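You operate a simulated robot arm through the tools that you are given. There is no shell and no other tool. Be economical: measure what you need, move in short steps, check, and stop when the job is done.

The job below is to be done with a simulated two-armed robot. You get a single attempt, and the scene is never put back.

JOB
On the dining table, fold the purple scarf in half.

Only the result counts: the job must be done as asked and must still hold three seconds after the hand-in. Knocking over, shifting, dropping, spilling or breaking anything else fails it. Flat cloth is picked up by pressing the open fingertips on it (5 to 10 N) and closing them slowly along it; thin cloth reads only 2 to 8 mm in the jaws.

ROBOT AND FRAMES
Two 7-joint arms with two-finger parallel grippers on one trunk, on a base that drives. Base frame: it is fixed to the floor where the robot stands at the start and does not move with it; the origin is under the middle of the robot, x ahead of it, y to its left, z up. Lengths are in m, angles in degrees, forces in N, time in s.
The left shoulder is at the start at [0.07, 0.163, 1.045], the right one opposite. Places, roughly: dining table [0.6, 0, 0.8]. Payload 3.43 kg a hand.
Tool frame (each hand has its own): the origin (TCP) lies between the finger pads and is the grasp point; the fingertips stand 0.034 m ahead of it; z points along the fingers, y is the line along which they close. Largest opening 0.128 m; finger width 0.024, thickness 0.012; the body of the gripper, 0.048 by 0.13 m, starts 0.096 m behind the TCP.
Orientation is told as [roll, pitch, yaw] about the base's x, y, z axes, in that order, counted from this pose: with the fingers straight down and closing along the base's y, the tool's x points along the base's -x, its y along +y and its z along -z.

CONTROLS
- The arms move only by the tool step_arm. It takes "left_motion", "right_motion" or both (then of equal length, played together; a hand with none holds still); each is text: rows parted by semicolons, each of 7 numbers parted by spaces: the shift along the tool's x, y, z in units of 150 mm (1.0 is 150 mm), then the turn, a rotation vector about the tool's x, y, z in units of 120 degrees (1.0 is 120 degrees), then the gripper command, from -1 (shut) to 1 (fully open), values between in proportion. In form: dx dy dz wx wy wz jaw; .... A call has 1 to 20 rows; each row is the pose to reach, as a shift and turn from the pose commanded when the call began, along the tool's axes at that moment. A call with a number of a shift or a turn outside -1 to 1 is refused whole. Each row takes 0.2 s and may step no farther than 0.05 m and 8.6 degrees from the row before; otherwise, or with a gripper value out of range, the whole call is refused. Where a pose cannot be reached the arm comes as near as it can. A force on the tool above 40 N (or 10 N above the force at the start of the call, whichever is more), or a blocked arm, ends the call early, and 0.2 s more pass. Each finger travels about 0.153 m/s and halts on what it meets, pressing with about 23 N; the grip force reading is that of the motor and also rises with nothing between the fingers. The clock runs only during rows and for 0.2 s after the last one: add rows that repeat a pose to give the fingers time. It gives the time, the measured TCP pose, the force on the tool (base axes), the opening and the grip force at its end, in the units of the frame above (readings bear some noise).
- Cameras (640 x 400 px; columns grow to the right, rows downward): "scene" is now at [0.1258, 0.0063, 1.2496]; the picture's right is [0.09, -1.00, 0.00], its down [-0.76, -0.07, -0.65] and it looks along [0.65, 0.06, -0.76] (base axes); focal length 246 px, centre (320, 200). "left" rides on the left gripper at [0.076, 0.011, -0.16] in its tool frame; the picture's right is [-0.15, 0.99, 0.00], its down [-0.88, -0.13, -0.46] and it looks along [-0.45, -0.07, 0.89] (tool axes); focal length 234 px, centre (320, 200). "right" rides on the right gripper at [0.076, -0.011, -0.16] in its tool frame; the picture's right is [0.15, 0.99, 0.00], its down [-0.88, 0.13, -0.46] and it looks along [-0.45, 0.07, 0.89] (tool axes); focal length 234 px, centre (320, 200). There is no depth. A picture from a camera that has moved, and an enlarged one, comes with that camera's place and axes in the base frame and with its lens.
- get_image(camera): a new picture of that camera. The clock stands still meanwhile.
- lift_body(by): slides the trunk up (or, below 0, down) by that many m; the arms and the scene camera ride with it, the base frame stays. It gives what a move gives, with no picture.
- steer(legs): drives the robot by 1 to 6 legs, each [ahead, left, turn to the left] in m, m and degrees, along the robot's own axes; the way and the turn of a leg run together, so that a leg with both is an arc; at most 1.5 m and 180 degrees a leg. The arms and the cameras ride along, it lands a little off, and it stops where it bumps. It gives what a move gives.
- head_to(pan, tilt): turns the head with the scene camera to pan (to the left, within 86 degrees either way) and tilt (down, from -29 to 69), counted from straight ahead of the robot. It gives what a move gives.
- close_up(camera, box): a new picture of the part [left, top, right, bottom] of that camera's present view, enlarged. The clock stands still meanwhile.
- sign_off(): hands the job in; it is judged then, once.

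Work in short steps. Places have to be worked out from the pictures, the camera data and where the tool is seen: move nearer, look again, correct. Check each grasp and each placing, and mend what went wrong. You have 120 turns and 88 pictures in all, those below and enlarged ones among them. Open the grippers and draw the arms clear of the work before you hand the job in, unless the task says otherwise; then end with one line.

The tools are called after "Request:" as name(argument=value, ...) on one line, values as JSON. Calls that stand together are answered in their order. step_arm: Moves the arms, as the interface text tells. Its arguments: {"type":"object","properties":{"left_motion":{"type":"string"},"right_motion":{"type":"string"}},"required":[]} The other tools are called the same way: lift_body (by) slides the trunk up or down; steer (legs) drives the base; head_to (pan, tilt) turns the head that bears the scene camera; get_image (camera) takes a picture; close_up (camera, box) takes an enlarged picture of a part of a camera's view; sign_off () hands the job in.

At the start:

```text
t: 0.0
left_tcp_pos: [0.5328, 0.269, 0.9797]
left_tcp_rot: [-0.1, 0.0, -0.1]
left_wrist_force: [-0.4, -1.7, -0.1]
left_opening: 0.1283
left_grip_force: 0.0
right_tcp_pos: [0.6881, -0.218, 0.8926]
right_tcp_rot: [0.0, 0.0, 0.0]
right_wrist_force: [0.9, -0.6, -0.2]
right_opening: 0.1282
right_grip_force: 0.1
trunk travel left (down, up): [-0.525, 0.415]
robot x, y, heading: [0.0005, 0.0012, 0.1]
head pan, tilt: [5.3, 49.4]
```

scene: 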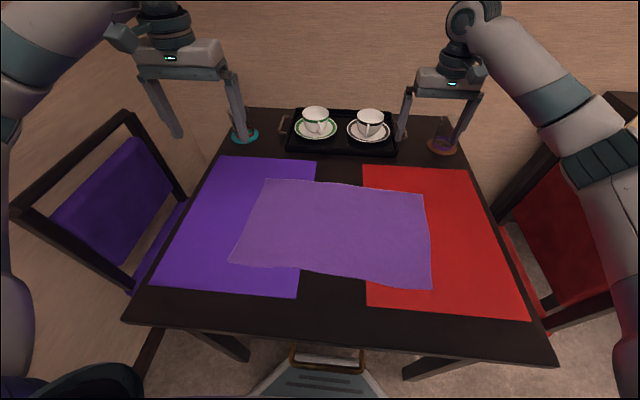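
right: 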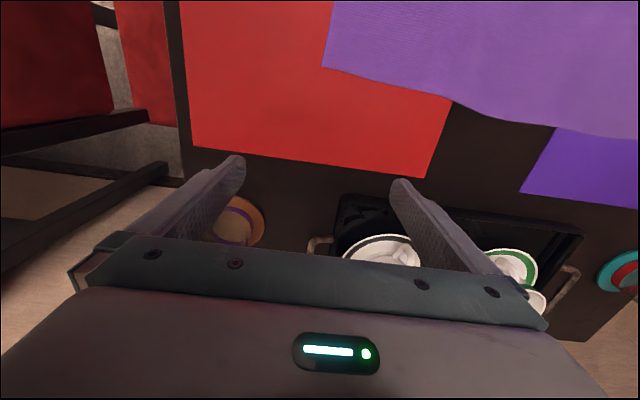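
left: 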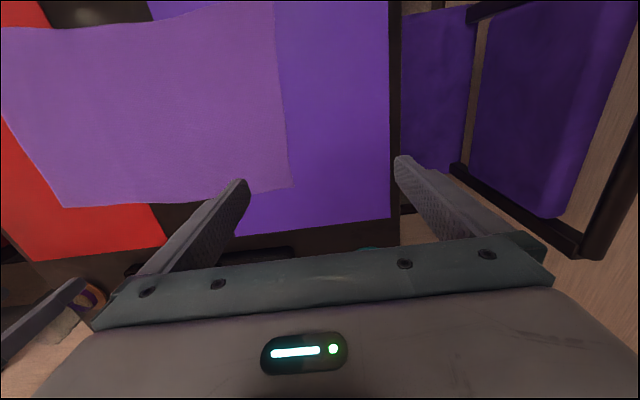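

I judge the scarf to be the lighter cloth lying over both placemats, about 0.48 m (y) by 0.29 m (x). I'll look closer at it first.

Request:
close_up(camera="scene", box=[140, 140, 300, 310])

Request:
close_up(camera="scene", box=[340, 140, 500, 310])

```text
2.35 times, centred on (220, 225) of scene
camera zoom: at [0.1258, 0.0063, 1.2496], right [0.09, -1.0, 0.0], down [-0.76, -0.07, -0.65], along [0.65, 0.06, -0.76], focal length 578 px, centre (555, 141)
```

zoom: 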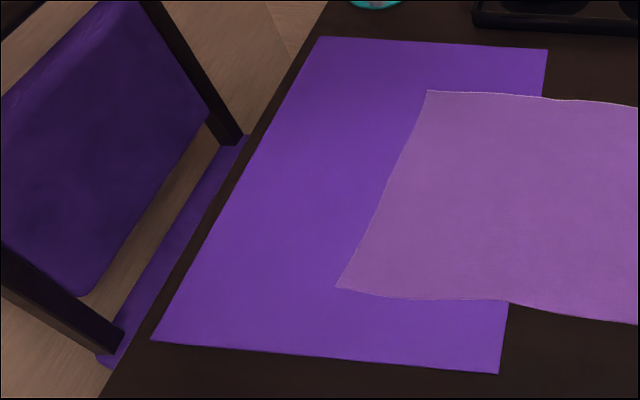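

```text
2.35 times, centred on (420, 225) of scene
camera zoom: at [0.1258, 0.0063, 1.2496], right [0.09, -1.0, 0.0], down [-0.76, -0.07, -0.65], along [0.65, 0.06, -0.76], focal length 578 px, centre (85, 141)
```

zoom: 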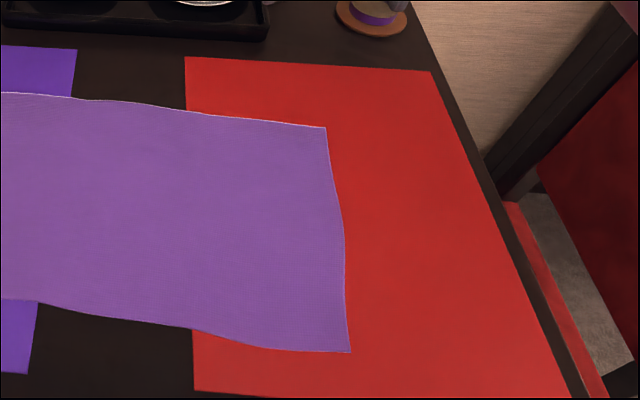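

Table surface is about z≈0.7; near corners come out at about (0.38, 0.247) and (0.355, −0.226). I move both hands above them, partly closing the jaws to about 0.045 m.

Request:
step_arm(left_motion="0.18 -0.07 0.1 0 0 0 0.6; 0.36 -0.14 0.2 0 0 0 0.2; 0.54 -0.21 0.3 0 0 0 -0.2; 0.72 -0.28 0.4 0 0 0 -0.3; 0.9 -0.35 0.5 0 0 0 -0.3; 0.9 -0.35 0.6 0 0 0 -0.3", right_motion="0.2 0.02 0 0 0 0 0.6; 0.4 0.04 0 0 0 0 0.2; 0.6 0.07 0 0 0 0 -0.2; 0.8 0.1 0 0 0 0 -0.3; 1 0.13 0 0 0 0 -0.3; 1 0.13 0 0 0 0 -0.3")

Request:
step_arm(left_motion="0 0 0 0 0 0 -0.3; 0 0 0.1 0 0 0 -0.3; 0 0 0.2 0 0 0 -0.3; 0 0 0.2 0 0 0 -0.3; 0 0 0.2 0 0 0 -0.3; 0 0 0.2 0 0 0 -0.3", right_motion="0.2 0 0 0 0 0 -0.3; 0.4 0 0 0 0 0 -0.3; 0.6 0 0 0 0 0 -0.3; 0.8 0 0 0 0 0 -0.3; 1 0 0.1 0 0 0 -0.3; 1 0 0.2 0 0 0 -0.3")

Request:
get_image(camera="left")

Request:
get_image(camera="right")

Request:
get_image(camera="scene")

```text
t: 1.4
left_tcp_pos: [0.3964, 0.2187, 0.8911]
left_tcp_rot: [0.0, 0.1, 0.0]
left_wrist_force: [0.6, 0.2, 0.2]
left_opening: 0.0449
left_grip_force: 0.1
right_tcp_pos: [0.538, -0.1976, 0.8927]
right_tcp_rot: [0.0, 0.1, 0.0]
right_wrist_force: [0.8, 0.2, -0.6]
right_opening: 0.0448
right_grip_force: 0.1
trunk travel left (down, up): [-0.525, 0.415]
robot x, y, heading: [-0.0014, 0.0054, 0.2]
head pan, tilt: [5.3, 49.4]
```

```text
t: 2.8
left_tcp_pos: [0.3976, 0.2178, 0.8611]
left_tcp_rot: [0.0, 0.0, 0.0]
left_wrist_force: [0.3, -0.9, -0.4]
left_opening: 0.0449
left_grip_force: 0.0
right_tcp_pos: [0.388, -0.1972, 0.8632]
right_tcp_rot: [0.0, 0.0, 0.1]
right_wrist_force: [0.1, 0.5, 0.4]
right_opening: 0.0447
right_grip_force: 0.1
trunk travel left (down, up): [-0.525, 0.415]
robot x, y, heading: [0.0003, -0.0002, -0.2]
head pan, tilt: [5.3, 49.4]
```

```text
82 pictures are left
camera left: at [0.3221, 0.2276, 1.0202], right [0.15, 0.99, 0.0], down [0.88, -0.13, 0.46], along [0.45, -0.07, -0.89], focal length 234 px, centre (320, 200)
```

left: 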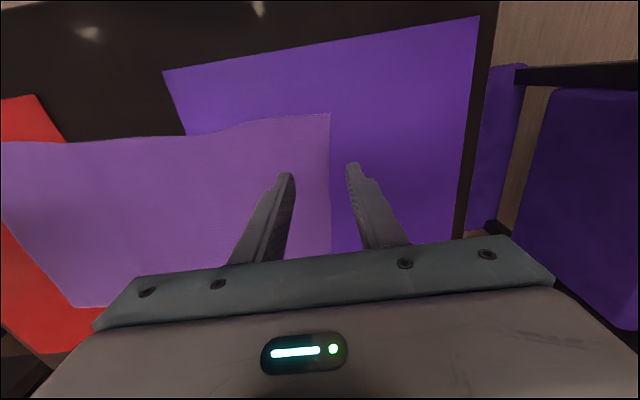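

```text
81 pictures are left
camera right: at [0.3111, -0.2098, 1.0224], right [-0.15, 0.99, 0.0], down [0.88, 0.13, 0.46], along [0.45, 0.07, -0.89], focal length 234 px, centre (320, 200)
```

right: 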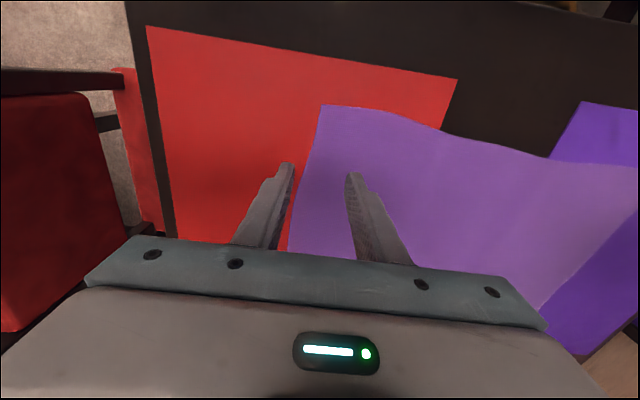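

```text
80 pictures are left
camera scene: at [0.1261, 0.0061, 1.2496], right [0.09, -1.0, 0.0], down [-0.76, -0.07, -0.65], along [0.65, 0.06, -0.76], focal length 246 px, centre (320, 200)
```

scene: 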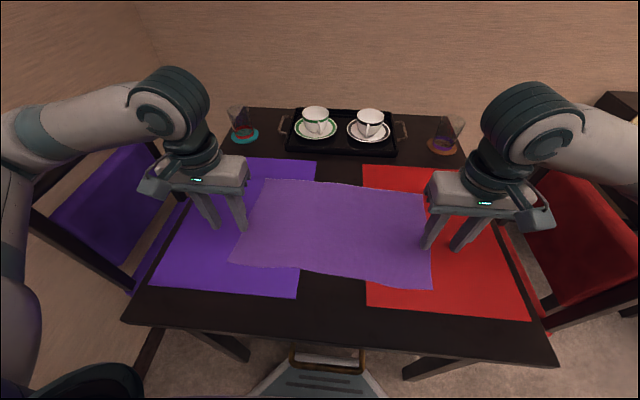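

Gripper pictures (their top is toward the robot) put the near corners at about (0.365, 0.235) and (0.347, −0.213). I shift to ~1.5 cm inside the near edge and lower close to the table.

Request:
step_arm(left_motion="0.05 -0.06 0.15 0 0 0 -0.3; 0.1 -0.13 0.3 0 0 0 -0.3; 0.1 -0.13 0.45 0 0 0 -0.3; 0.1 -0.13 0.6 0 0 0 -0.3; 0.1 -0.13 0.6 0 0 0 -0.3", right_motion="0.08 0.07 0.15 0 0 0 -0.3; 0.17 0.14 0.3 0 0 0 -0.3; 0.17 0.14 0.45 0 0 0 -0.3; 0.17 0.14 0.6 0 0 0 -0.3; 0.17 0.14 0.6 0 0 0 -0.3")

Request:
get_image(camera="left")

Request:
get_image(camera="right")

Request:
get_image(camera="scene")

```text
t: 3.8
left_tcp_pos: [0.3825, 0.1955, 0.7882]
left_tcp_rot: [-0.1, -0.5, 0.1]
left_wrist_force: [-4.3, 0.5, 19.7]
left_opening: 0.0448
left_grip_force: 0.0
right_tcp_pos: [0.3737, -0.1745, 0.7883]
right_tcp_rot: [0.0, -0.4, -0.1]
right_wrist_force: [-4.3, 0.5, 19.1]
right_opening: 0.0451
right_grip_force: 0.5
right hand out of reach, approached as far as the arm can: row 2, 3, 4
trunk travel left (down, up): [-0.525, 0.415]
robot x, y, heading: [-0.0027, 0.0011, -0.2]
head pan, tilt: [5.3, 49.4]
stopped in row 4 (right hand): the force on the tool passed its limit (the readings are from after the stop); the commanded pose is now the measured one
```

```text
79 pictures are left
camera left: at [0.3056, 0.2082, 0.9464], right [0.15, 0.99, 0.0], down [0.88, -0.13, 0.46], along [0.46, -0.07, -0.89], focal length 234 px, centre (320, 200)
```

left: 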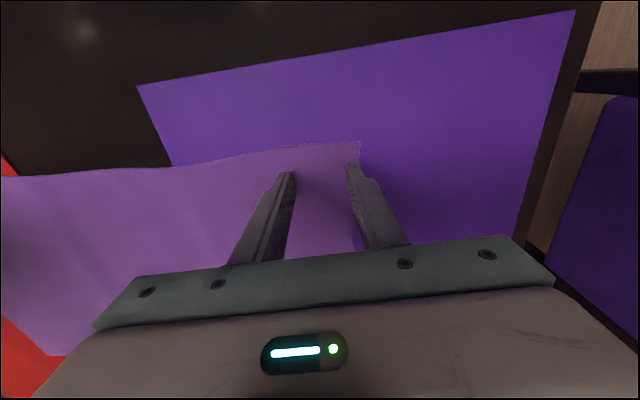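

```text
78 pictures are left
camera right: at [0.2959, -0.186, 0.9464], right [-0.15, 0.99, 0.0], down [0.88, 0.13, 0.46], along [0.46, 0.07, -0.89], focal length 234 px, centre (320, 200)
```

right: 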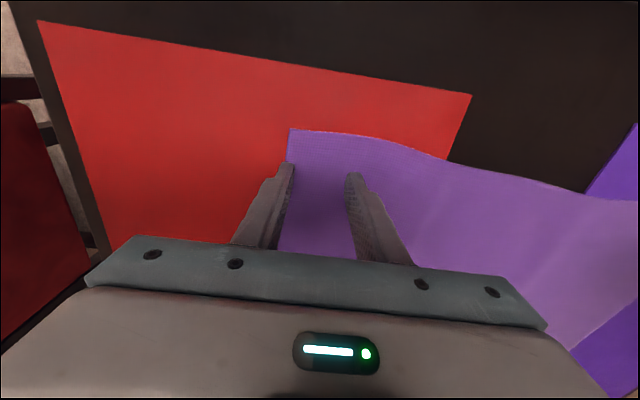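

```text
77 pictures are left
camera scene: at [0.1236, 0.0063, 1.2504], right [0.09, -1.0, 0.0], down [-0.76, -0.07, -0.65], along [0.65, 0.06, -0.76], focal length 246 px, centre (320, 200)
```

scene: 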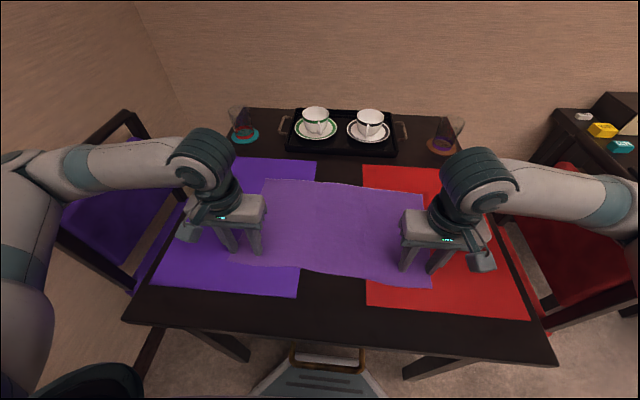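

Contact with the surface came at fingertip z≈0.754 (table is there), ~19 N. The right hand is too near the trunk to reach its corner at (0.335, −0.204), so I lift off and back the base up 7 cm.

Request:
step_arm(left_motion="0 0 -0.1 0 0 0 -0.3; 0 0 -0.3 0 0 0 -0.3; 0 0 -0.4 0 0 0 -0.3", right_motion="0 0 -0.1 0 0 0 -0.3; 0 0 -0.3 0 0 0 -0.3; 0 0 -0.4 0 0 0 -0.3")

Request:
steer(legs=[[-0.07, 0, 0]])

```text
t: 4.5
left_tcp_pos: [0.3839, 0.1966, 0.8464]
left_tcp_rot: [0.0, -0.4, 0.1]
left_wrist_force: [0.8, 0.2, 0.5]
left_opening: 0.0449
left_grip_force: 0.0
right_tcp_pos: [0.375, -0.1738, 0.8471]
right_tcp_rot: [0.0, -0.2, 0.2]
right_wrist_force: [-0.1, 0.5, 0.8]
right_opening: 0.0449
right_grip_force: 0.0
trunk travel left (down, up): [-0.525, 0.415]
robot x, y, heading: [0.0048, -0.0012, -0.1]
head pan, tilt: [5.3, 49.4]
```

```text
t: 5.6
left_tcp_pos: [0.3133, 0.1958, 0.8475]
left_tcp_rot: [-0.1, -0.3, 0.0]
left_wrist_force: [-0.1, -0.2, -0.1]
left_opening: 0.0448
left_grip_force: 0.0
right_tcp_pos: [0.3044, -0.1735, 0.8464]
right_tcp_rot: [0.1, -0.3, 0.1]
right_wrist_force: [-0.4, -0.6, -0.4]
right_opening: 0.0448
right_grip_force: 0.0
trunk travel left (down, up): [-0.525, 0.415]
robot x, y, heading: [-0.0677, 0.0004, 0.2]
head pan, tilt: [5.3, 49.4]
```

The base moved back 7 cm. I return the hands forward over points ~1.5 cm inside the near corners, just above the cloth.

Request:
step_arm(left_motion="-0.13 0 0 0 0 0 -0.3; -0.27 0 0 0 0 0 -0.3; -0.4 0 0.1 0 0 0 -0.3; -0.4 0 0.3 0 0 0 -0.3; -0.4 0 0.3 0 0 0 -0.3", right_motion="-0.1 0.035 0 0 0 0 -0.3; -0.2 0.035 0 0 0 0 -0.3; -0.305 0.035 0.1 0 0 0 -0.3; -0.305 0.035 0.3 0 0 0 -0.3; -0.305 0.035 0.3 0 0 0 -0.3")

Request:
get_image(camera="left")

Request:
get_image(camera="right")

```text
t: 6.8
left_tcp_pos: [0.3741, 0.1953, 0.8029]
left_tcp_rot: [-0.2, -0.2, 0.0]
left_wrist_force: [0.0, 0.2, 0.6]
left_opening: 0.0447
left_grip_force: 0.0
right_tcp_pos: [0.3508, -0.1679, 0.8004]
right_tcp_rot: [0.1, -0.2, 0.1]
right_wrist_force: [-0.3, -0.3, 0.4]
right_opening: 0.0452
right_grip_force: 0.0
trunk travel left (down, up): [-0.525, 0.415]
robot x, y, heading: [-0.0671, 0.0005, -0.1]
head pan, tilt: [5.3, 49.4]
```

```text
76 pictures are left
camera left: at [0.2971, 0.2062, 0.9613], right [0.15, 0.99, 0.0], down [0.88, -0.13, 0.46], along [0.46, -0.07, -0.89], focal length 234 px, centre (320, 200)
```

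left: 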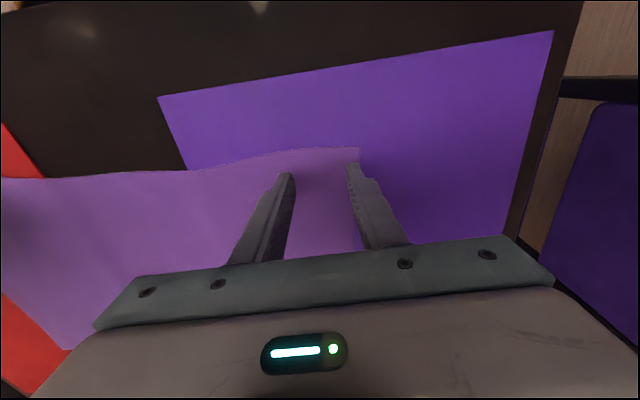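

```text
75 pictures are left
camera right: at [0.2724, -0.1791, 0.9593], right [-0.15, 0.99, 0.0], down [0.88, 0.13, 0.46], along [0.45, 0.07, -0.89], focal length 234 px, centre (320, 200)
```

right: 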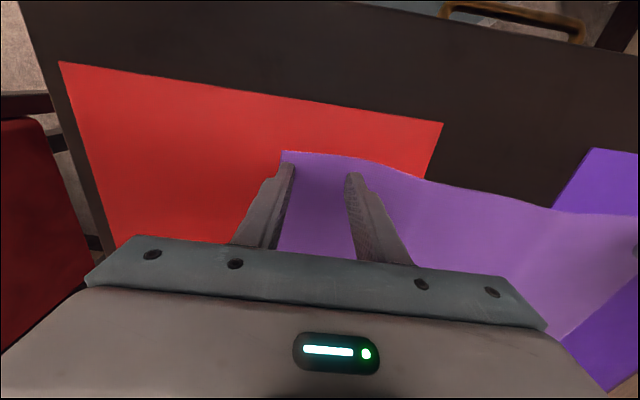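

Both fingertip pairs are over the corners; I shift 4 mm inward and descend in small steps to light contact.

Request:
step_arm(left_motion="0 -0.025 0.03 0 0 0 -0.3; 0 -0.025 0.06 0 0 0 -0.3; 0 -0.025 0.09 0 0 0 -0.3; 0 -0.025 0.1 0 0 0 -0.3; 0 -0.025 0.1 0 0 0 -0.3", right_motion="0 0.025 0.03 0 0 0 -0.3; 0 0.025 0.05 0 0 0 -0.3; 0 0.025 0.08 0 0 0 -0.3; 0 0.025 0.09 0 0 0 -0.3; 0 0.025 0.09 0 0 0 -0.3")

```text
t: 8.0
left_tcp_pos: [0.3728, 0.1915, 0.7889]
left_tcp_rot: [-0.1, -0.4, 0.1]
left_wrist_force: [0.7, -0.3, 13.1]
left_opening: 0.0448
left_grip_force: 0.1
right_tcp_pos: [0.3509, -0.164, 0.7893]
right_tcp_rot: [0.1, -0.2, -0.1]
right_wrist_force: [1.2, 0.7, 10.7]
right_opening: 0.0446
right_grip_force: 0.2
trunk travel left (down, up): [-0.525, 0.415]
robot x, y, heading: [-0.0703, -0.0029, 0.2]
head pan, tilt: [5.3, 49.4]
```

Forces are 13 and 11 N; I ease up slightly to reach 5–10 N and close slowly.

Request:
step_arm(left_motion="0 0 -0.012 0 0 0 -0.3; 0 0 -0.012 0 0 0 -0.36; 0 0 -0.012 0 0 0 -0.42; 0 0 -0.012 0 0 0 -0.48; 0 0 -0.012 0 0 0 -0.54; 0 0 -0.012 0 0 0 -0.6; 0 0 -0.012 0 0 0 -0.66; 0 0 -0.012 0 0 0 -0.72; 0 0 -0.012 0 0 0 -0.78; 0 0 -0.012 0 0 0 -0.84; 0 0 -0.012 0 0 0 -0.9; 0 0 -0.012 0 0 0 -0.95; 0 0 -0.012 0 0 0 -1; 0 0 -0.012 0 0 0 -1; 0 0 -0.012 0 0 0 -1", right_motion="0 0 -0.006 0 0 0 -0.3; 0 0 -0.006 0 0 0 -0.36; 0 0 -0.006 0 0 0 -0.42; 0 0 -0.006 0 0 0 -0.48; 0 0 -0.006 0 0 0 -0.54; 0 0 -0.006 0 0 0 -0.6; 0 0 -0.006 0 0 0 -0.66; 0 0 -0.006 0 0 0 -0.72; 0 0 -0.006 0 0 0 -0.78; 0 0 -0.006 0 0 0 -0.84; 0 0 -0.006 0 0 0 -0.9; 0 0 -0.006 0 0 0 -0.95; 0 0 -0.006 0 0 0 -1; 0 0 -0.006 0 0 0 -1; 0 0 -0.006 0 0 0 -1")

Request:
get_image(camera="left")

Request:
get_image(camera="right")

```text
t: 11.2
left_tcp_pos: [0.3749, 0.1938, 0.7893]
left_tcp_rot: [0.0, -0.3, 0.0]
left_wrist_force: [0.2, 0.4, 0.4]
left_opening: 0.0
left_grip_force: 22.5
right_tcp_pos: [0.351, -0.1644, 0.7885]
right_tcp_rot: [0.2, -0.1, 0.1]
right_wrist_force: [-0.4, 0.3, 0.4]
right_opening: 0.002
right_grip_force: 23.3
trunk travel left (down, up): [-0.525, 0.415]
robot x, y, heading: [-0.0733, -0.002, 0.2]
head pan, tilt: [5.3, 49.4]
```

```text
74 pictures are left
camera left: at [0.2978, 0.2039, 0.9472], right [0.15, 0.99, 0.0], down [0.88, -0.13, 0.46], along [0.46, -0.07, -0.89], focal length 234 px, centre (320, 200)
```

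left: 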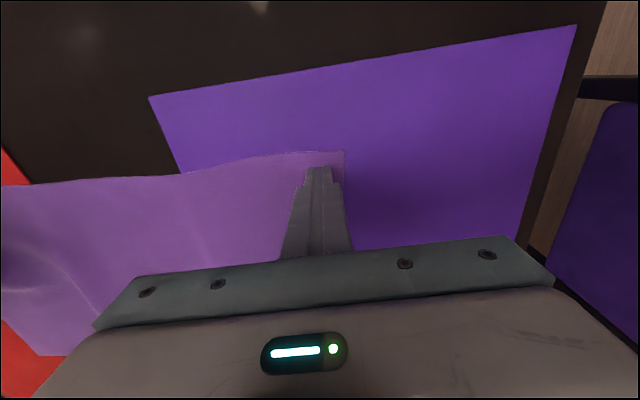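

```text
73 pictures are left
camera right: at [0.2737, -0.1762, 0.9471], right [-0.15, 0.99, 0.0], down [0.88, 0.13, 0.46], along [0.45, 0.07, -0.89], focal length 234 px, centre (320, 200)
```

right: 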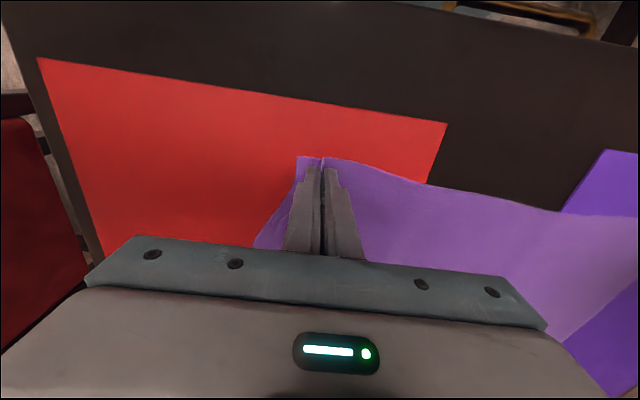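

Right reads 2 mm (gripped, fold seen between the pads); left reads 0 (missed). I lift the left a bit, reopen, shift inward ~1.6 cm and 5 mm nearer the edge, and press again.

Request:
step_arm(left_motion="0 0 -0.1 0 0 0 -1; 0 0 -0.1 0 0 0 -0.6; 0.035 -0.105 -0.1 0 0 0 -0.3; 0.035 -0.105 -0.1 0 0 0 -0.3; 0.035 -0.105 -0.04 0 0 0 -0.3; 0.035 -0.105 0 0 0 0 -0.3; 0.035 -0.105 0.01 0 0 0 -0.3; 0.035 -0.105 0.01 0 0 0 -0.3")

Request:
get_image(camera="left")

```text
t: 13.0
left_tcp_pos: [0.3679, 0.1761, 0.7879]
left_tcp_rot: [0.0, -0.4, 0.0]
left_wrist_force: [0.3, 0.8, 4.6]
left_opening: 0.0449
left_grip_force: 0.0
right_tcp_pos: [0.3499, -0.1661, 0.7895]
right_tcp_rot: [0.1, -0.2, 0.0]
right_wrist_force: [-1.4, -0.5, -0.9]
right_opening: 0.0022
right_grip_force: 22.6
trunk travel left (down, up): [-0.525, 0.415]
robot x, y, heading: [-0.0684, 0.0041, 0.2]
head pan, tilt: [5.3, 49.4]
```

```text
72 pictures are left
camera left: at [0.2916, 0.1878, 0.9467], right [0.15, 0.99, 0.0], down [0.88, -0.13, 0.46], along [0.46, -0.07, -0.89], focal length 234 px, centre (320, 200)
```

left: 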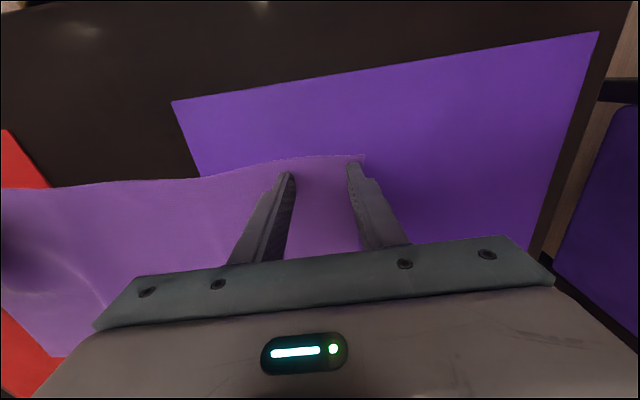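

The outer fingertip is right at the cloth edge with 4.6 N. I shift 6 mm further inward, press slightly harder and close slowly.

Request:
step_arm(left_motion="0 0 -0.06 0 0 0 -0.3; 0 -0.045 -0.06 0 0 0 -0.3; 0 -0.045 0 0 0 0 -0.3; 0 -0.045 0.03 0 0 0 -0.3; 0 -0.045 0.03 0 0 0 -0.3; 0 -0.045 0.03 0 0 0 -0.37; 0 -0.045 0.03 0 0 0 -0.44; 0 -0.045 0.03 0 0 0 -0.51; 0 -0.045 0.03 0 0 0 -0.58; 0 -0.045 0.03 0 0 0 -0.65; 0 -0.045 0.03 0 0 0 -0.72; 0 -0.045 0.03 0 0 0 -0.79; 0 -0.045 0.03 0 0 0 -0.86; 0 -0.045 0.03 0 0 0 -0.93; 0 -0.045 0.03 0 0 0 -1; 0 -0.045 0.03 0 0 0 -1; 0 -0.045 0.03 0 0 0 -1")

Request:
get_image(camera="left")

```text
t: 14.0
left_tcp_pos: [0.3702, 0.1692, 0.7887]
left_tcp_rot: [-0.2, -1.0, 0.0]
left_wrist_force: [-5.2, 0.1, 28.7]
left_opening: 0.0448
left_grip_force: 0.1
right_tcp_pos: [0.3509, -0.1639, 0.7898]
right_tcp_rot: [0.1, -0.2, 0.1]
right_wrist_force: [0.9, 0.8, 0.5]
right_opening: 0.0021
right_grip_force: 22.9
trunk travel left (down, up): [-0.525, 0.415]
robot x, y, heading: [-0.0682, 0.0019, 0.3]
head pan, tilt: [5.3, 49.4]
stopped in row 5 (left hand): the force on the tool passed its limit (the readings are from after the stop); the commanded pose is now the measured one
```

```text
71 pictures are left
camera left: at [0.292, 0.1814, 0.9458], right [0.15, 0.99, 0.0], down [0.87, -0.13, 0.47], along [0.47, -0.07, -0.88], focal length 234 px, centre (320, 200)
```

left: 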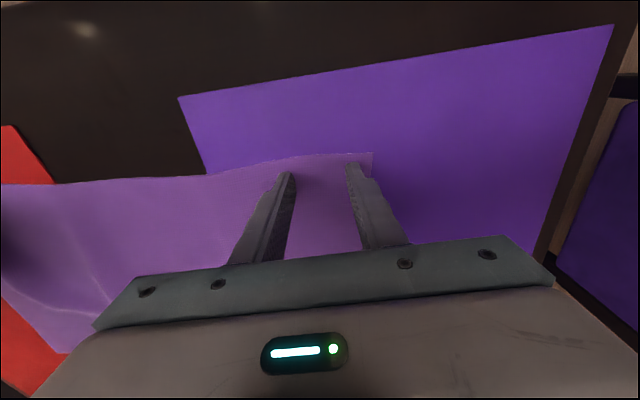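

Stopped at the force limit; the stiffness is about 7 N/mm. I hold to read the force again.

Request:
step_arm(left_motion="0 0 0 0 0 0 -0.3; 0 0 0 0 0 0 -0.3")

```text
t: 14.8
left_tcp_pos: [0.372, 0.1698, 0.7886]
left_tcp_rot: [-0.3, -1.2, 0.0]
left_wrist_force: [-3.6, -0.3, 21.5]
left_opening: 0.0445
left_grip_force: 0.0
right_tcp_pos: [0.3501, -0.1654, 0.7883]
right_tcp_rot: [0.1, -0.2, 0.1]
right_wrist_force: [-0.1, -0.8, 0.7]
right_opening: 0.002
right_grip_force: 22.7
trunk travel left (down, up): [-0.525, 0.415]
robot x, y, heading: [-0.0701, -0.0, -0.0]
head pan, tilt: [5.3, 49.4]
stopped in row 2 (left hand): the force on the tool passed its limit (the readings are from after the stop); the commanded pose is now the measured one
```

Still 21 N; I raise 1.5 mm and re-read.

Request:
step_arm(left_motion="0 0 -0.01 0 0 0 -0.3; 0 0 -0.01 0 0 0 -0.3")

```text
t: 15.3
left_tcp_pos: [0.3717, 0.1685, 0.7889]
left_tcp_rot: [-0.2, -1.0, 0.1]
left_wrist_force: [-0.9, 0.0, 14.7]
left_opening: 0.0447
left_grip_force: 0.1
right_tcp_pos: [0.351, -0.1661, 0.7885]
right_tcp_rot: [0.0, -0.2, 0.1]
right_wrist_force: [0.2, 0.0, -0.2]
right_opening: 0.002
right_grip_force: 23.1
trunk travel left (down, up): [-0.525, 0.415]
robot x, y, heading: [-0.0737, -0.0016, 0.2]
head pan, tilt: [5.3, 49.4]
```

Now 14.7 N; ease another ~0.8 mm and close slowly.

Request:
step_arm(left_motion="0 0 -0.005 0 0 0 -0.3; 0 0 -0.005 0 0 0 -0.35; 0 0 -0.005 0 0 0 -0.4; 0 0 -0.005 0 0 0 -0.45; 0 0 -0.005 0 0 0 -0.5; 0 0 -0.005 0 0 0 -0.55; 0 0 -0.005 0 0 0 -0.6; 0 0 -0.005 0 0 0 -0.65; 0 0 -0.005 0 0 0 -0.7; 0 0 -0.005 0 0 0 -0.75; 0 0 -0.005 0 0 0 -0.8; 0 0 -0.005 0 0 0 -0.85; 0 0 -0.005 0 0 0 -0.9; 0 0 -0.005 0 0 0 -0.95; 0 0 -0.005 0 0 0 -1; 0 0 -0.005 0 0 0 -1; 0 0 -0.005 0 0 0 -1")

Request:
get_image(camera="left")

```text
t: 18.9
left_tcp_pos: [0.3719, 0.1702, 0.7888]
left_tcp_rot: [-0.3, -0.9, 0.1]
left_wrist_force: [0.2, 0.0, 0.0]
left_opening: 0.002
left_grip_force: 23.2
right_tcp_pos: [0.3516, -0.1636, 0.7886]
right_tcp_rot: [0.1, -0.1, 0.0]
right_wrist_force: [0.3, 0.0, -0.7]
right_opening: 0.0019
right_grip_force: 23.3
trunk travel left (down, up): [-0.525, 0.415]
robot x, y, heading: [-0.0668, 0.0002, -0.2]
head pan, tilt: [5.3, 49.4]
```

```text
70 pictures are left
camera left: at [0.2935, 0.1816, 0.9466], right [0.15, 0.99, 0.0], down [0.87, -0.13, 0.47], along [0.47, -0.07, -0.88], focal length 234 px, centre (320, 200)
```

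left: 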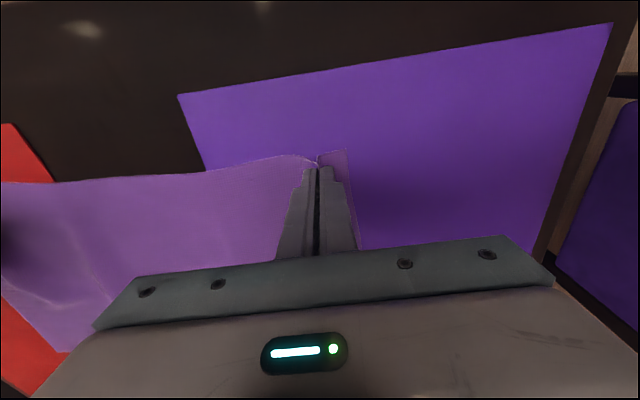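

Both now read 2 mm and show a pinched ruck. I lift both 7 cm and look.

Request:
step_arm(left_motion="0 0 -0.1 0 0 0 -1; 0 0 -0.2 0 0 0 -1; 0 0 -0.3 0 0 0 -1; 0 0 -0.4 0 0 0 -1; 0 0 -0.5 0 0 0 -1; 0 0 -0.5 0 0 0 -1", right_motion="0 0 -0.1 0 0 0 -1; 0 0 -0.2 0 0 0 -1; 0 0 -0.3 0 0 0 -1; 0 0 -0.4 0 0 0 -1; 0 0 -0.5 0 0 0 -1; 0 0 -0.5 0 0 0 -1")

Request:
get_image(camera="scene")

```text
t: 20.4
left_tcp_pos: [0.3712, 0.1689, 0.8652]
left_tcp_rot: [-0.2, -0.9, 0.0]
left_wrist_force: [-0.3, -1.2, -0.7]
left_opening: 0.0017
left_grip_force: 22.7
right_tcp_pos: [0.3513, -0.165, 0.8632]
right_tcp_rot: [0.2, -0.2, 0.1]
right_wrist_force: [0.0, -0.1, -0.2]
right_opening: 0.0022
right_grip_force: 22.7
trunk travel left (down, up): [-0.525, 0.415]
robot x, y, heading: [-0.0706, 0.0012, -0.2]
head pan, tilt: [5.3, 49.4]
```

```text
69 pictures are left
camera scene: at [0.0562, 0.0064, 1.2495], right [0.09, -1.0, 0.0], down [-0.76, -0.07, -0.65], along [0.65, 0.06, -0.76], focal length 246 px, centre (320, 200)
```

scene: 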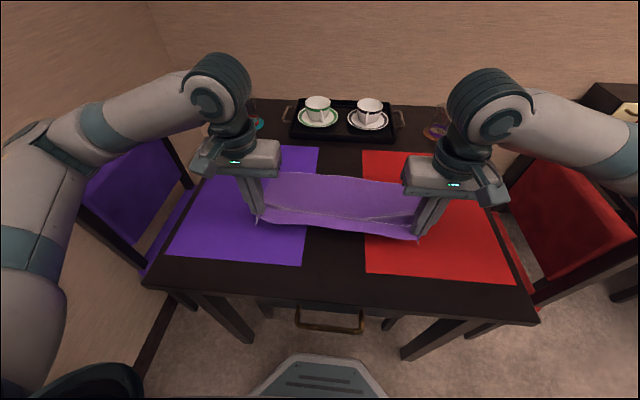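

Both corners are held and the sheet hangs between the hands; the far edge slid ~3 cm toward me (now x≈0.58). I swing forward in an arc, spreading slightly and tilting the fingers back so the flap can lie properly.

Request:
step_arm(left_motion="-0.11 0.01 0 0 0.03 0 -1; -0.22 0.02 -0.02 0 0.06 0 -1; -0.33 0.03 -0.05 0 0.09 0 -1; -0.44 0.04 -0.07 0 0.12 0 -1; -0.55 0.05 -0.08 0 0.15 0 -1; -0.66 0.06 -0.08 0 0.18 0 -1; -0.66 0.06 -0.08 0 0.18 0 -1", right_motion="-0.13 -0.01 0 0 0.03 0 -1; -0.26 -0.02 -0.02 0 0.06 0 -1; -0.39 -0.03 -0.05 0 0.09 0 -1; -0.52 -0.04 -0.07 0 0.12 0 -1; -0.65 -0.05 -0.08 0 0.15 0 -1; -0.78 -0.06 -0.08 0 0.18 0 -1; -0.78 -0.06 -0.08 0 0.18 0 -1")

Request:
get_image(camera="scene")

```text
t: 21.9
left_tcp_pos: [0.4688, 0.1786, 0.878]
left_tcp_rot: [-0.5, 20.7, -0.1]
left_wrist_force: [-0.1, -19.8, -0.6]
left_opening: 0.0022
left_grip_force: 23.0
right_tcp_pos: [0.467, -0.1731, 0.8776]
right_tcp_rot: [0.1, 21.4, 0.2]
right_wrist_force: [0.2, 17.9, -0.4]
right_opening: 0.0023
right_grip_force: 23.1
trunk travel left (down, up): [-0.525, 0.415]
robot x, y, heading: [-0.0707, -0.0029, 0.0]
head pan, tilt: [5.3, 49.4]
```

```text
68 pictures are left
camera scene: at [0.0554, 0.0064, 1.2497], right [0.09, -1.0, 0.0], down [-0.76, -0.07, -0.65], along [0.65, 0.06, -0.76], focal length 246 px, centre (320, 200)
```

scene: 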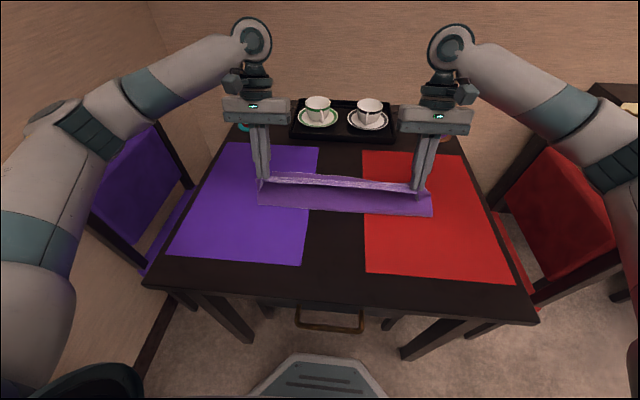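

The fold line has formed at x≈0.45 and far edge should be near 0.58. The lateral tension is ~19 N, so I bring the hands in 5 mm each and continue forward and down.

Request:
step_arm(left_motion="0 -0.033 0 0 0 0 -1; -0.16 -0.033 -0.015 0 0.04 0 -1; -0.32 -0.033 -0.03 0 0.08 0 -1; -0.484 -0.033 -0.042 0 0.12 0 -1; -0.61 -0.033 0.015 0 0.15 0 -1; -0.74 -0.033 0.07 0 0.18 0 -1; -0.872 -0.033 0.13 0 0.2 0 -1; -0.872 -0.033 0.13 0 0.2 0 -1", right_motion="0 0.033 0 0 0 0 -1; -0.16 0.033 -0.015 0 0.04 0 -1; -0.32 0.033 -0.03 0 0.08 0 -1; -0.484 0.033 -0.042 0 0.12 0 -1; -0.61 0.033 0.015 0 0.15 0 -1; -0.74 0.033 0.07 0 0.18 0 -1; -0.872 0.033 0.13 0 0.2 0 -1; -0.872 0.033 0.13 0 0.2 0 -1")

Request:
get_image(camera="scene")

Request:
get_image(camera="left")

Request:
get_image(camera="right")

```text
t: 23.8
left_tcp_pos: [0.5859, 0.1748, 0.8133]
left_tcp_rot: [-0.7, 44.5, -0.4]
left_wrist_force: [-1.1, -2.7, 0.4]
left_opening: 0.0019
left_grip_force: 22.4
right_tcp_pos: [0.5831, -0.1652, 0.8119]
right_tcp_rot: [0.3, 45.3, 0.3]
right_wrist_force: [0.4, 4.0, 0.4]
right_opening: 0.0019
right_grip_force: 23.3
right hand out of reach, approached as far as the arm can: row 7
trunk travel left (down, up): [-0.525, 0.415]
robot x, y, heading: [-0.0703, 0.0004, -0.2]
head pan, tilt: [5.3, 49.4]
```

```text
67 pictures are left
camera scene: at [0.056, 0.0082, 1.2497], right [0.09, -1.0, 0.0], down [-0.76, -0.07, -0.65], along [0.65, 0.06, -0.76], focal length 246 px, centre (320, 200)
```

scene: 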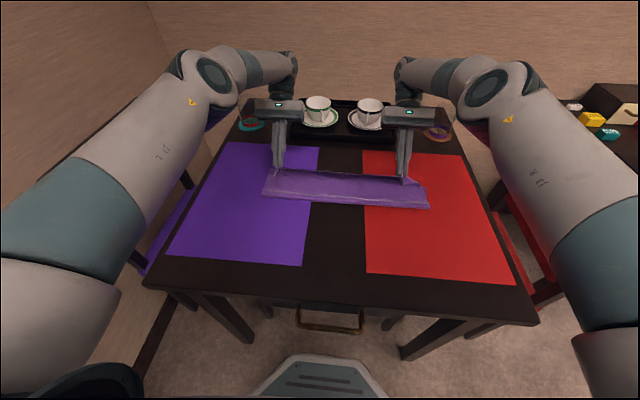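

```text
66 pictures are left
camera left: at [0.6439, 0.1873, 0.9795], right [0.1, 0.99, -0.11], down [0.95, -0.13, -0.29], along [-0.3, -0.07, -0.95], focal length 234 px, centre (320, 200)
```

left: 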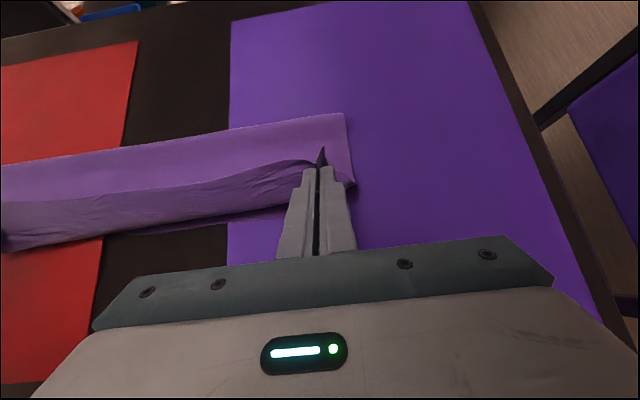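

```text
65 pictures are left
camera right: at [0.6422, -0.1777, 0.9772], right [-0.11, 0.99, 0.11], down [0.94, 0.13, -0.31], along [-0.32, 0.07, -0.95], focal length 234 px, centre (320, 200)
```

right: 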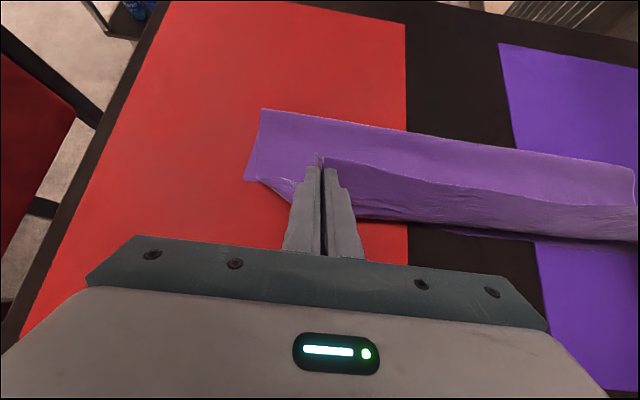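

The top layer now reaches the far edge (x≈0.56–0.58) on both sides with the bottom layer lying flat below. I lower ~2 cm until the fingertips nearly touch.

Request:
step_arm(left_motion="-0.03 0 0.03 0 0 0 -1; -0.06 0 0.06 0 0 0 -1; -0.09 0 0.09 0 0 0 -1; -0.09 0 0.09 0 0 0 -1", right_motion="-0.03 0 0.03 0 0 0 -1; -0.06 0 0.06 0 0 0 -1; -0.09 0 0.09 0 0 0 -1; -0.09 0 0.09 0 0 0 -1")

Request:
get_image(camera="left")

Request:
get_image(camera="right")

```text
t: 24.8
left_tcp_pos: [0.5858, 0.1737, 0.7939]
left_tcp_rot: [-0.4, 44.6, -0.3]
left_wrist_force: [-0.5, -4.0, 0.4]
left_opening: 0.0018
left_grip_force: 22.3
right_tcp_pos: [0.5817, -0.1671, 0.7906]
right_tcp_rot: [0.1, 45.4, 0.1]
right_wrist_force: [0.7, 4.7, 1.2]
right_opening: 0.0021
right_grip_force: 22.5
trunk travel left (down, up): [-0.525, 0.415]
robot x, y, heading: [-0.0717, -0.0008, -0.0]
head pan, tilt: [5.3, 49.4]
```

```text
64 pictures are left
camera left: at [0.6435, 0.186, 0.9599], right [0.1, 0.99, -0.11], down [0.95, -0.13, -0.29], along [-0.3, -0.07, -0.95], focal length 234 px, centre (320, 200)
```

left: 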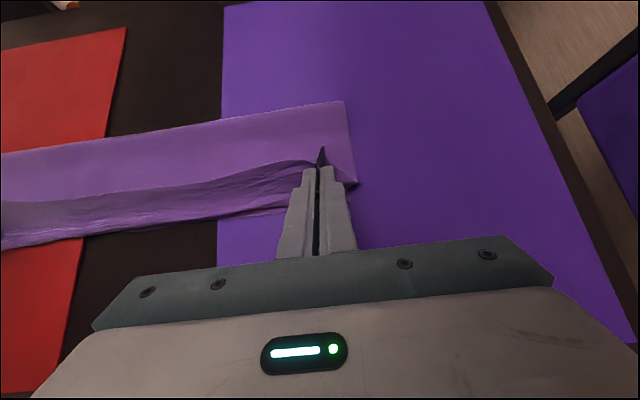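

```text
63 pictures are left
camera right: at [0.6416, -0.1792, 0.9558], right [-0.1, 0.99, 0.11], down [0.94, 0.13, -0.31], along [-0.32, 0.07, -0.95], focal length 234 px, centre (320, 200)
```

right: 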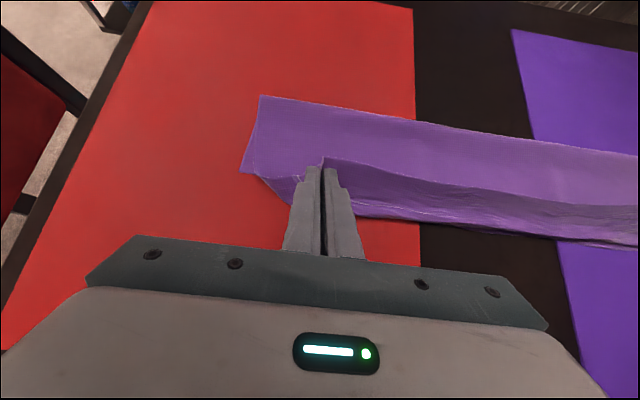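

The hands are low and the layers overlap well. I open a little to release and withdraw up along the tool axis.

Request:
step_arm(left_motion="0 0 0 0 0 0 -0.9; 0 0 0 0 0 0 -0.75; 0 0 0 0 0 0 -0.6; 0 0 0 0 0 0 -0.6; 0 0 -0.1 0 0 0 -0.6; 0 0 -0.2 0 0 0 -0.6; 0 0 -0.35 0 0 0 -0.6; 0 0 -0.5 0 0 0 -0.6", right_motion="0 0 0 0 0 0 -0.9; 0 0 0 0 0 0 -0.75; 0 0 0 0 0 0 -0.6; 0 0 0 0 0 0 -0.6; 0 0 -0.1 0 0 0 -0.6; 0 0 -0.2 0 0 0 -0.6; 0 0 -0.35 0 0 0 -0.6; 0 0 -0.5 0 0 0 -0.6")

Request:
get_image(camera="left")

Request:
get_image(camera="right")

Request:
close_up(camera="scene", box=[240, 140, 460, 240])

```text
t: 26.6
left_tcp_pos: [0.5871, 0.1766, 0.8305]
left_tcp_rot: [-0.4, 44.5, -0.3]
left_wrist_force: [0.7, -0.3, 0.1]
left_opening: 0.0258
left_grip_force: 0.1
left hand out of reach, approached as far as the arm can: row 5, 6, 7, 8
right_tcp_pos: [0.5845, -0.1697, 0.8263]
right_tcp_rot: [0.1, 45.2, 0.1]
right_wrist_force: [0.4, 1.0, 0.2]
right_opening: 0.0256
right_grip_force: 0.1
right hand out of reach, approached as far as the arm can: row 5, 6, 7, 8
trunk travel left (down, up): [-0.525, 0.415]
robot x, y, heading: [-0.0707, 0.0005, 0.0]
head pan, tilt: [5.3, 49.4]
```

```text
62 pictures are left
camera left: at [0.6438, 0.1888, 0.9976], right [0.1, 0.99, -0.11], down [0.95, -0.13, -0.29], along [-0.3, -0.07, -0.95], focal length 234 px, centre (320, 200)
```

left: 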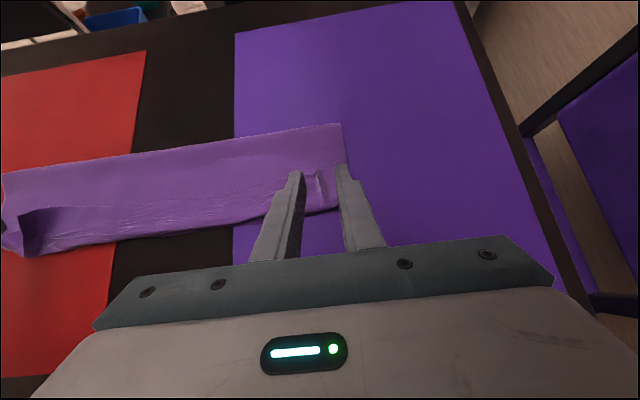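

```text
61 pictures are left
camera right: at [0.6416, -0.1811, 0.9921], right [-0.1, 0.99, 0.11], down [0.94, 0.13, -0.3], along [-0.31, 0.07, -0.95], focal length 234 px, centre (320, 200)
```

right: 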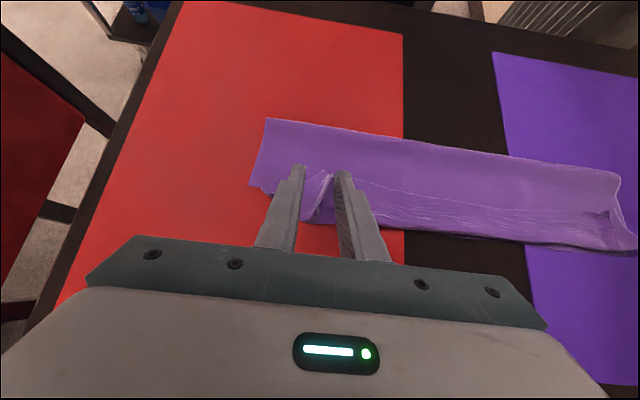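

```text
2.91 times, centred on (350, 190) of scene
camera zoom: at [0.056, 0.0065, 1.2495], right [0.09, -1.0, 0.0], down [-0.76, -0.07, -0.65], along [0.65, 0.06, -0.76], focal length 714 px, centre (233, 229)
```

zoom: 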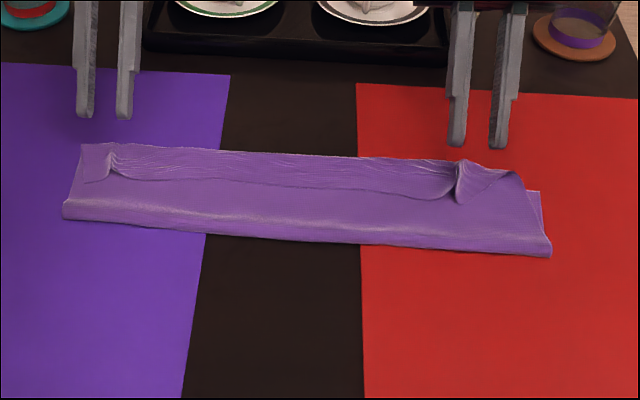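

The ends lie together but a ~4.5 cm flap curled back on top along the far edge (top layer ≈0.15, bottom ≈0.107). I'll regrip the flap's "ears" near its free edge (x≈0.531) and redo the last part; first bring the hands back and less tilted above it.

Request:
step_arm(left_motion="0 0 0 0 0 0 -0.5; 0.06 0 0.05 0 -0.04 0 -0.3; 0.12 0 0.1 0 -0.08 0 -0.3; 0.19 -0.02 0.15 0 -0.125 0 -0.3; 0.19 -0.02 0.15 0 -0.125 0 -0.3", right_motion="0 0 0 0 0 0 -0.5; 0.06 0.02 0.05 0 -0.04 0 -0.3; 0.12 0.04 0.1 0 -0.08 0 -0.3; 0.19 0.045 0.15 0 -0.125 0 -0.3; 0.19 0.045 0.15 0 -0.125 0 -0.3")

Request:
get_image(camera="left")

Request:
get_image(camera="right")

```text
t: 27.8
left_tcp_pos: [0.5529, 0.1738, 0.8337]
left_tcp_rot: [-0.3, 29.6, -0.1]
left_wrist_force: [0.3, 0.2, -0.3]
left_opening: 0.0445
left_grip_force: 0.0
right_tcp_pos: [0.5472, -0.1634, 0.8306]
right_tcp_rot: [0.0, 30.4, 0.2]
right_wrist_force: [-1.3, -0.1, -0.3]
right_opening: 0.045
right_grip_force: 0.0
trunk travel left (down, up): [-0.525, 0.415]
robot x, y, heading: [-0.0712, -0.0025, -0.0]
head pan, tilt: [5.3, 49.4]
```

```text
59 pictures are left
camera left: at [0.5647, 0.1852, 1.0098], right [0.13, 0.99, -0.08], down [0.99, -0.13, -0.04], along [-0.05, -0.07, -1.0], focal length 234 px, centre (320, 200)
```

left: 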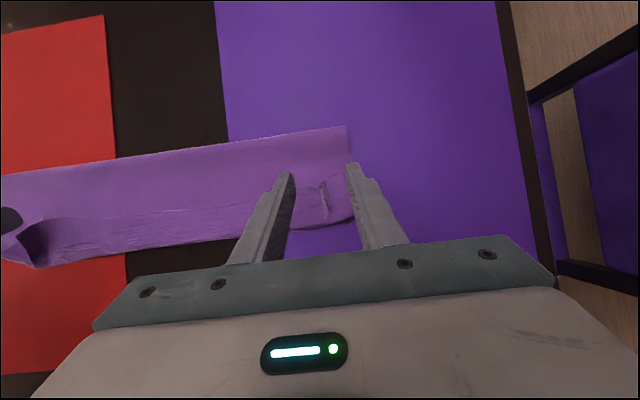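

```text
58 pictures are left
camera right: at [0.5606, -0.1748, 1.0046], right [-0.13, 0.99, 0.08], down [0.99, 0.13, -0.05], along [-0.06, 0.07, -1.0], focal length 234 px, centre (320, 200)
```

right: 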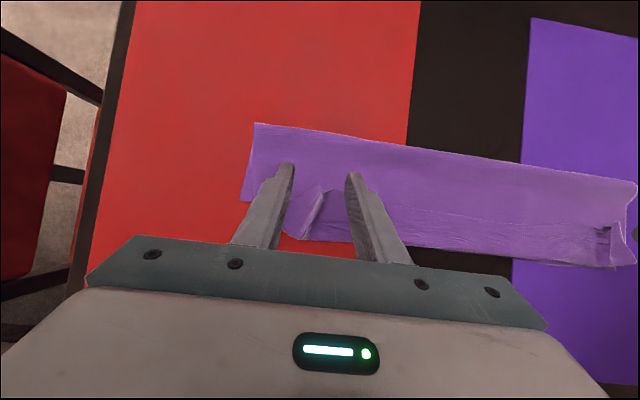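

The ears sit right between the fingers. A closer look before descending.

Request:
close_up(camera="left", box=[220, 110, 420, 250])

Request:
close_up(camera="right", box=[220, 110, 420, 250])

```text
2.86 times, centred on (320, 180) of left
camera zoom: at [0.5647, 0.1852, 1.0098], right [0.13, 0.99, -0.08], down [0.99, -0.13, -0.04], along [-0.05, -0.07, -1.0], focal length 669 px, centre (320, 257)
```

zoom: 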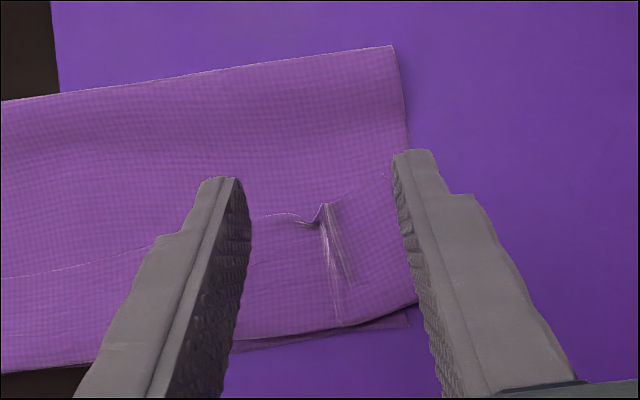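

```text
2.86 times, centred on (320, 180) of right
camera zoom: at [0.5606, -0.1748, 1.0046], right [-0.13, 0.99, 0.08], down [0.99, 0.13, -0.05], along [-0.06, 0.07, -1.0], focal length 669 px, centre (320, 257)
```

zoom: 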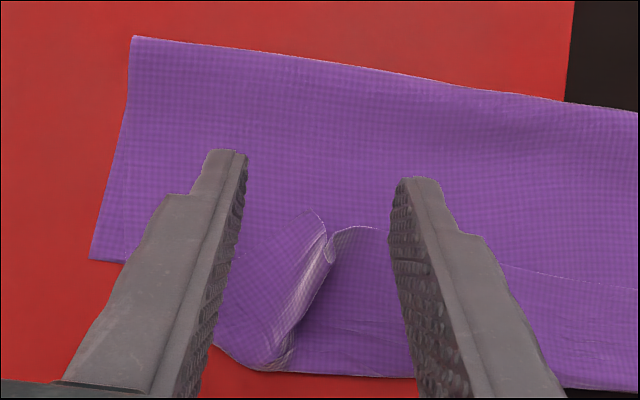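

I can see the flap's free edge (x≈0.533) with ears at y≈0.171 and −0.157. I descend with the tilted tips just inside that edge.

Request:
step_arm(left_motion="-0.05 0 0.1 0 0 0 -0.3; -0.08 -0.01 0.17 0 0 0 -0.3; -0.1 -0.015 0.22 0 0 0 -0.3; -0.112 -0.015 0.245 0 0 0 -0.3; -0.112 -0.015 0.245 0 0 0 -0.3", right_motion="-0.05 0 0.08 0 0 0 -0.3; -0.08 0.03 0.13 0 0 0 -0.3; -0.1 0.035 0.18 0 0 0 -0.3; -0.13 0.035 0.205 0 0 0 -0.3; -0.13 0.035 0.205 0 0 0 -0.3")

Request:
close_up(camera="left", box=[220, 110, 420, 250])

Request:
close_up(camera="right", box=[220, 110, 420, 250])

```text
t: 28.9
left_tcp_pos: [0.5484, 0.1703, 0.7935]
left_tcp_rot: [-0.4, 29.6, -0.1]
left_wrist_force: [0.2, -0.5, -0.6]
left_opening: 0.0448
left_grip_force: 0.0
right_tcp_pos: [0.5452, -0.1589, 0.7939]
right_tcp_rot: [0.1, 30.4, 0.2]
right_wrist_force: [0.5, 0.3, 1.0]
right_opening: 0.0446
right_grip_force: 0.2
trunk travel left (down, up): [-0.525, 0.415]
robot x, y, heading: [-0.0679, 0.0033, 0.1]
head pan, tilt: [5.3, 49.4]
```

```text
2.86 times, centred on (320, 180) of left
camera zoom: at [0.561, 0.1825, 0.97], right [0.13, 0.99, -0.08], down [0.99, -0.13, -0.04], along [-0.05, -0.07, -1.0], focal length 669 px, centre (320, 257)
```

zoom: 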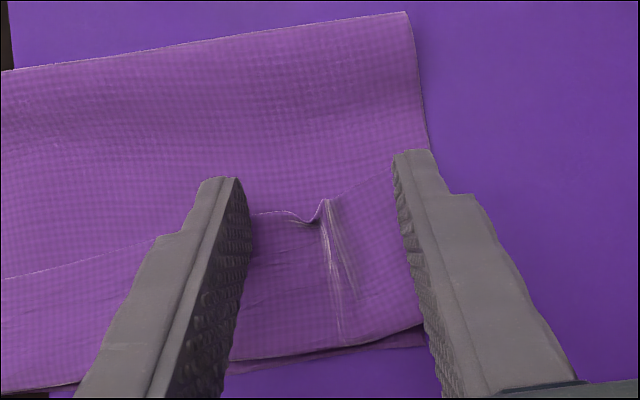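

```text
2.86 times, centred on (320, 180) of right
camera zoom: at [0.56, -0.1707, 0.9689], right [-0.13, 0.99, 0.08], down [0.99, 0.13, -0.05], along [-0.06, 0.07, -1.0], focal length 669 px, centre (320, 257)
```

zoom: 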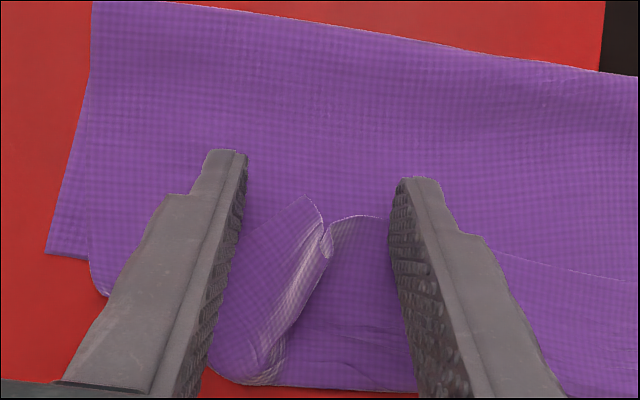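

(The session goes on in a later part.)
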